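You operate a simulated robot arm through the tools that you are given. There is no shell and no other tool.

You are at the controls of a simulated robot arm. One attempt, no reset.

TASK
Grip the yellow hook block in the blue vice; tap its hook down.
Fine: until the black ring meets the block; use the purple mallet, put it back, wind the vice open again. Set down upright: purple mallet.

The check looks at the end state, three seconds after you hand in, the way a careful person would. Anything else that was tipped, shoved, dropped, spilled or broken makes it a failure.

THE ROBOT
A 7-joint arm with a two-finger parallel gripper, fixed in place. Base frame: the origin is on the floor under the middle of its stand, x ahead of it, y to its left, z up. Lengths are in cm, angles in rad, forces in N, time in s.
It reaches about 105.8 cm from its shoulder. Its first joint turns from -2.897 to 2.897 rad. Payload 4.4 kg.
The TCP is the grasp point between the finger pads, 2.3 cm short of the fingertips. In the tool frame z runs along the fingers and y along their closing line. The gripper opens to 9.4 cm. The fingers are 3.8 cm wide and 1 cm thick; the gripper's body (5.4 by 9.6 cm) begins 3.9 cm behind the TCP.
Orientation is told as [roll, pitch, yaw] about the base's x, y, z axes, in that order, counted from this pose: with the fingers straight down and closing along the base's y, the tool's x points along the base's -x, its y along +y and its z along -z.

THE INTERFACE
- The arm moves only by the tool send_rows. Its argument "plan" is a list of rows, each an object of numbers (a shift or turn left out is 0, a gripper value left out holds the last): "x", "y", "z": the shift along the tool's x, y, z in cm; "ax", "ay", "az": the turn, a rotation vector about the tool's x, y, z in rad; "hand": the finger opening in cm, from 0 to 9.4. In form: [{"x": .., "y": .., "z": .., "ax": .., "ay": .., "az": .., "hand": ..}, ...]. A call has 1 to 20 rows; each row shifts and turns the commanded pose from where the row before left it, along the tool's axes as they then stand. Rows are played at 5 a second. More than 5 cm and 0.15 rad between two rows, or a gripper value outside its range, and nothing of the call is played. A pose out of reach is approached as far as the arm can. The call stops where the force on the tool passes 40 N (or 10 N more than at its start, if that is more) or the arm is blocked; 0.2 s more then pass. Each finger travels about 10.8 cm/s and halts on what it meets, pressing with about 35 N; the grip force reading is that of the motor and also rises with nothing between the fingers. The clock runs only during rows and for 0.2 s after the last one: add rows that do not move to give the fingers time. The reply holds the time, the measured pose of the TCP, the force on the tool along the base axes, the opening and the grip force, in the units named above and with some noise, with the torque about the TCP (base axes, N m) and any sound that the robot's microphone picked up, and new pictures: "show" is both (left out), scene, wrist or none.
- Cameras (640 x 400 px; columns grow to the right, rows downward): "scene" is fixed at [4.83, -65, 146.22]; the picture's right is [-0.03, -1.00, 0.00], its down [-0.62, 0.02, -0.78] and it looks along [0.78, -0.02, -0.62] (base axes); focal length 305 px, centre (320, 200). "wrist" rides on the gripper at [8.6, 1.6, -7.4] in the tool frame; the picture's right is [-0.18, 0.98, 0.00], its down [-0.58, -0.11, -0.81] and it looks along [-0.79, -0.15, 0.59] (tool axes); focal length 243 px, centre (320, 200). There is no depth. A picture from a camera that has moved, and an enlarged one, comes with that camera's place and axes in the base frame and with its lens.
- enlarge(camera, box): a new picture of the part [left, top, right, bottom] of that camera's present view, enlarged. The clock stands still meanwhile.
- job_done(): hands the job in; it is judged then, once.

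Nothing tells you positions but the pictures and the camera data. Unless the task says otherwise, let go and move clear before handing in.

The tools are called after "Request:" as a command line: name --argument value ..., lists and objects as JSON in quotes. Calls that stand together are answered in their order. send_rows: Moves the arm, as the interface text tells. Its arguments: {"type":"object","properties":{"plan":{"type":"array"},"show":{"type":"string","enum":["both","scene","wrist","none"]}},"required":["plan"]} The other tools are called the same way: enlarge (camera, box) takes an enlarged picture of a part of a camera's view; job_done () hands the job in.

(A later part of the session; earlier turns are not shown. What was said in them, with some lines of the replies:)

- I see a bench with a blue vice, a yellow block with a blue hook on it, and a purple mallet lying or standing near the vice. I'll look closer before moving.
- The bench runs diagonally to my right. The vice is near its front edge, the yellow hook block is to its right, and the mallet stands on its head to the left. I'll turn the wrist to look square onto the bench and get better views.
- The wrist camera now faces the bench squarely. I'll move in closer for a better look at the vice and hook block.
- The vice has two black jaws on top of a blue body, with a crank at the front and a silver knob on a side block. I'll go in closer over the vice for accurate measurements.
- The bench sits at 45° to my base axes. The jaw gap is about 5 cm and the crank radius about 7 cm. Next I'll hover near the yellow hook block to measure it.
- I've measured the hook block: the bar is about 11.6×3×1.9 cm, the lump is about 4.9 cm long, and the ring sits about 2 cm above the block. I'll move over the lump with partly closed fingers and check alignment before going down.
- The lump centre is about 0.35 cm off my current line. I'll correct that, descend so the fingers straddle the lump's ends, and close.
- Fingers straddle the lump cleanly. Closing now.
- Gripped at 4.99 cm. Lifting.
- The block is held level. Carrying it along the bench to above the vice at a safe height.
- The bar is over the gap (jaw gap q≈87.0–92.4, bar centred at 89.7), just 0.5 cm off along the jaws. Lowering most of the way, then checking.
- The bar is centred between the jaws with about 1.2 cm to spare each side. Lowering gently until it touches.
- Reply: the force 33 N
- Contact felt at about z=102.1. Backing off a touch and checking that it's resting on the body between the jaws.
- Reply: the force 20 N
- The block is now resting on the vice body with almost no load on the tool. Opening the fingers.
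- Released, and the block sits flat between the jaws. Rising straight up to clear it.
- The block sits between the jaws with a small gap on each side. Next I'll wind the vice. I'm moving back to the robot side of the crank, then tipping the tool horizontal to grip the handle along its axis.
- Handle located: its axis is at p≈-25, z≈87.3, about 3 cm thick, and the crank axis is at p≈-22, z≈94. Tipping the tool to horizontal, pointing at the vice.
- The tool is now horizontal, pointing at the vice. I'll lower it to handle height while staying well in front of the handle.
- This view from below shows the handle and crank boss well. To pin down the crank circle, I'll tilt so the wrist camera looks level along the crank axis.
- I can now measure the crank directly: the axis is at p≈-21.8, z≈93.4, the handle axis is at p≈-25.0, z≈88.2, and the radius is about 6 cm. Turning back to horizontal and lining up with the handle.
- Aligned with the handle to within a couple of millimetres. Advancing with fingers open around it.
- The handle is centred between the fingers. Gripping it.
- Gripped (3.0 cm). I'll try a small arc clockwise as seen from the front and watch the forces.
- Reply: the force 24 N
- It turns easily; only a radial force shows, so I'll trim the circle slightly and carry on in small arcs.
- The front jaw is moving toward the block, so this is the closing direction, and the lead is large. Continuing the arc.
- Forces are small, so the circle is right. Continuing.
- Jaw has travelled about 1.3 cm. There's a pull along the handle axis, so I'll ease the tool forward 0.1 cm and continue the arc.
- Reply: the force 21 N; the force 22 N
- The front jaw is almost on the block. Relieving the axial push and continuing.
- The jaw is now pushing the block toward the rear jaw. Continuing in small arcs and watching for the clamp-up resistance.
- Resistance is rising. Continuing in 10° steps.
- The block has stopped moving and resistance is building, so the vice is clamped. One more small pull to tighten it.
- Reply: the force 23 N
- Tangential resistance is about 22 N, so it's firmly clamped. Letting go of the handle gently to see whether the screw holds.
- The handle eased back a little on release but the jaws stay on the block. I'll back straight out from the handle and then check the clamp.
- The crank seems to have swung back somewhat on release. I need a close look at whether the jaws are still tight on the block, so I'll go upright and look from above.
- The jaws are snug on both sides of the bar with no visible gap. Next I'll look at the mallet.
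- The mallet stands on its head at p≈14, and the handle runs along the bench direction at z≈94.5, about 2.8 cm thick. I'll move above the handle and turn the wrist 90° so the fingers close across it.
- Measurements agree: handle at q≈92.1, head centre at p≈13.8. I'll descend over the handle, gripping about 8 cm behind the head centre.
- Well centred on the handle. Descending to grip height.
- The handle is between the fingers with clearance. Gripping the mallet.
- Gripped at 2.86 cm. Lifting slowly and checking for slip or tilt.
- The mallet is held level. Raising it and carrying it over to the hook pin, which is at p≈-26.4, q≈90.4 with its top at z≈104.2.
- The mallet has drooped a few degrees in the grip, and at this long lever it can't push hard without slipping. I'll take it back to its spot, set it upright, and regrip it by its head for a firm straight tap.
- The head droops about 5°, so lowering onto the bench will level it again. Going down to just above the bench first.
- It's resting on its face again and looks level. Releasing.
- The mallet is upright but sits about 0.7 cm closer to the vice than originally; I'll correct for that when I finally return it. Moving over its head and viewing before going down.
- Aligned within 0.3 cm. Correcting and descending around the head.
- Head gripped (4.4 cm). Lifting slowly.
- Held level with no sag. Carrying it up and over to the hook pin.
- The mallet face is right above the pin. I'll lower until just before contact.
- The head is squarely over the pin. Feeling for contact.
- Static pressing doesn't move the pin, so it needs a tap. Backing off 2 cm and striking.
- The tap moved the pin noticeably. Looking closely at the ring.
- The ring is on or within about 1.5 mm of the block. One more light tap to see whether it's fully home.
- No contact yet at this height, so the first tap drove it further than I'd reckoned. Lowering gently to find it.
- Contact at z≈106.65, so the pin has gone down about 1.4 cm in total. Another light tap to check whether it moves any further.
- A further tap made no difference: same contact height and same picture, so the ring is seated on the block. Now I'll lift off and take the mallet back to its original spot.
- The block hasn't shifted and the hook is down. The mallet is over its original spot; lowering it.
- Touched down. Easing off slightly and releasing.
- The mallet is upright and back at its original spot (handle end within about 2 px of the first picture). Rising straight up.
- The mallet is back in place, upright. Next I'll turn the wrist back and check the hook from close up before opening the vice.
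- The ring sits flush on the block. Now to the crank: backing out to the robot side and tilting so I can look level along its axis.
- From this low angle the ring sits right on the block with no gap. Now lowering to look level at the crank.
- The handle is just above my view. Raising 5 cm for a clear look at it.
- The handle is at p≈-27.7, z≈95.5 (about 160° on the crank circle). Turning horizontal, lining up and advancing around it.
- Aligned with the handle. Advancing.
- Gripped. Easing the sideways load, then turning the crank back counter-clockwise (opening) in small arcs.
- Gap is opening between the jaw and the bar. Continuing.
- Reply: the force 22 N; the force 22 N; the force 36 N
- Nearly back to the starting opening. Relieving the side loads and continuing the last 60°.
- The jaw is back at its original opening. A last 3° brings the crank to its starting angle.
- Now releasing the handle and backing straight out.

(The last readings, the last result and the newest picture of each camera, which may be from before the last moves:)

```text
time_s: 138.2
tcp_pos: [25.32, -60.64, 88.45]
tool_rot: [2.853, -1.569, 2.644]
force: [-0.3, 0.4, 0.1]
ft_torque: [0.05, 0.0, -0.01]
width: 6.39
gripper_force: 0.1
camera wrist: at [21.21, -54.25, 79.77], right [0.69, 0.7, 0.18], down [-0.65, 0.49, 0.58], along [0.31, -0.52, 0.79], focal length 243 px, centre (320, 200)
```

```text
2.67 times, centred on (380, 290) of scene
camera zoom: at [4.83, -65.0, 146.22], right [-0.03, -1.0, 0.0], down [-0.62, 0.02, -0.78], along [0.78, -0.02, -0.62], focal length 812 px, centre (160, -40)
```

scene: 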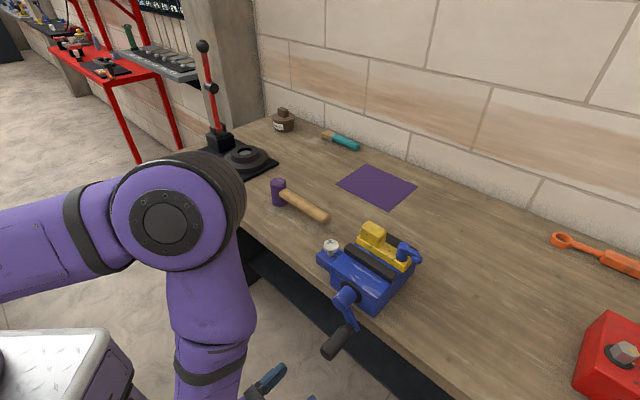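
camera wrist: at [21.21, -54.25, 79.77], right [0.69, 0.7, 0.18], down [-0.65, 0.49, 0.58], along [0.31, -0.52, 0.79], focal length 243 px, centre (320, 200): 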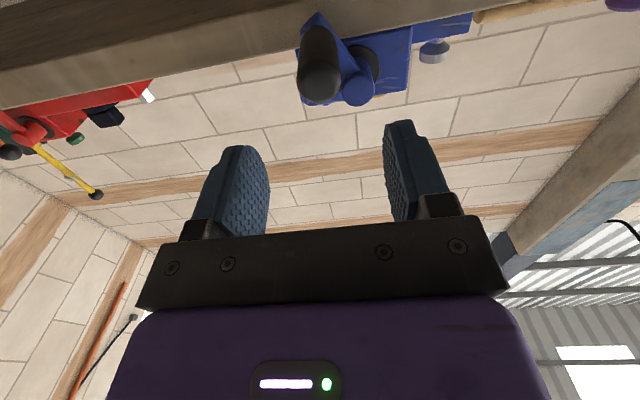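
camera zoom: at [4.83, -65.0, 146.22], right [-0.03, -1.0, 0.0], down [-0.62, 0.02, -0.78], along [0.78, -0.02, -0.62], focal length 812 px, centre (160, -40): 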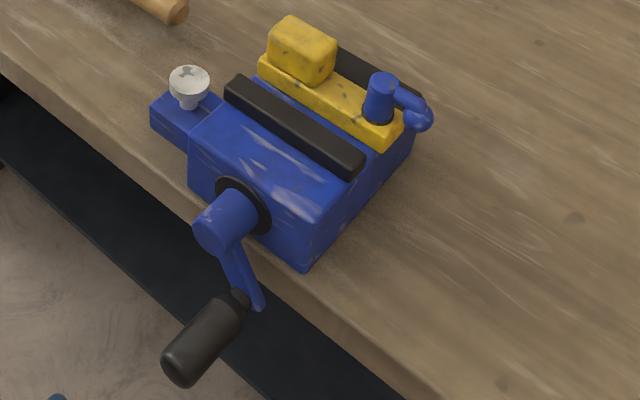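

The vice is open as it was at the start. I'll move the arm clear and do a final check on everything.

Request:
send_rows --plan '[{"z": -3}, {"x": -4, "z": -1}, {"x": -4}, {"x": -4}, {"x": -4}, {"x": -4}, {}, {}]' --show "scene"

Request:
enlarge --camera "scene" --box '[330, 215, 450, 305]'

Request:
enlarge --camera "scene" --box '[250, 150, 420, 256]'

```text
time_s: 140.0
tcp_pos: [22.56, -59.29, 108.82]
tool_rot: [2.868, -1.571, 2.632]
force: [-0.6, -0.2, -0.6]
ft_torque: [0.03, 0.0, 0.01]
width: 6.41
gripper_force: 0.1
out of reach, approached as far as the arm can: row 1
```

scene: 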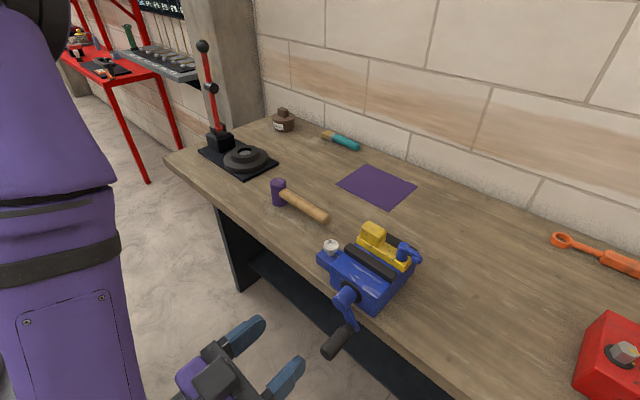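

```text
4.44 times, centred on (390, 260) of scene
camera zoom: at [4.83, -65.0, 146.22], right [-0.03, -1.0, 0.0], down [-0.62, 0.02, -0.78], along [0.78, -0.02, -0.62], focal length 1354 px, centre (9, -67)
```

zoom: 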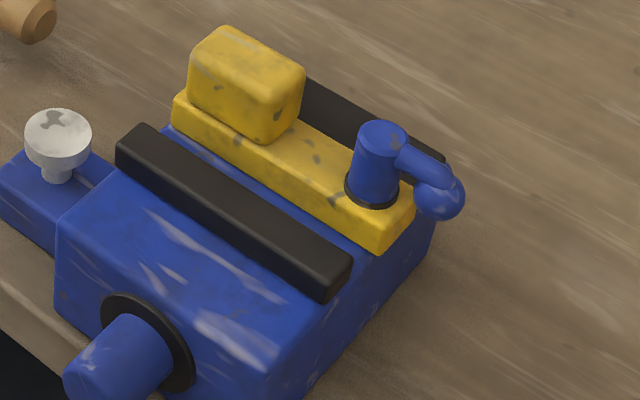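

```text
3.76 times, centred on (335, 203) of scene
camera zoom: at [4.83, -65.0, 146.22], right [-0.03, -1.0, 0.0], down [-0.62, 0.02, -0.78], along [0.78, -0.02, -0.62], focal length 1147 px, centre (264, 189)
```

zoom: 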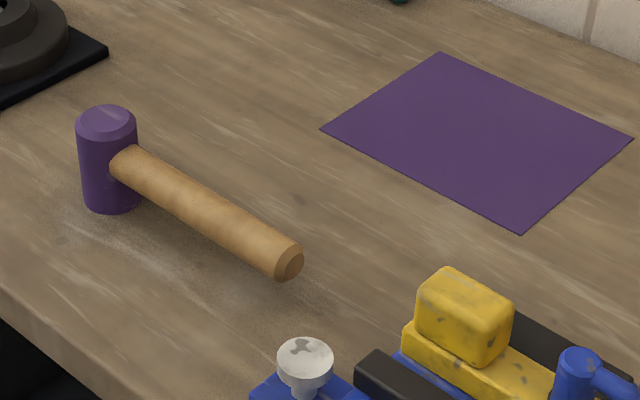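

Final check:
- **Hook:** it is down, with its black ring on the yellow block.
- **Vice:** it is wound open to where it started, with the block standing loose between the jaws.
- **Mallet:** it is upright, within about 3 mm of its original place.
- **Arm:** it is clear and holding nothing.

The crank eased back when I let go after clamping, so the jaws held the block only lightly during the taps. The block did not move. Handing in.

Request:
job_done

```text
The job is handed in.
```

I've handed the job in. The hook is tapped down until its black ring meets the yellow block, and nothing else was knocked or moved.

- **Hook:** the first tap drove the pin down about 1.4 cm, and a third tap moved it no further. A low-angle view showed no gap between ring and block.
- **Clamping:** the crank swung back when I let go of it, so the jaws held the block only lightly while I tapped. The block stayed put.
- **Vice:** it is wound open again to where it started, with the block standing loose between the jaws.
- **Mallet:** it is upright, about 3 mm from where it first stood. I took "put it back" to mean that spot, not the purple mat. I held it by the head to tap, because it slipped when gripped by the handle.
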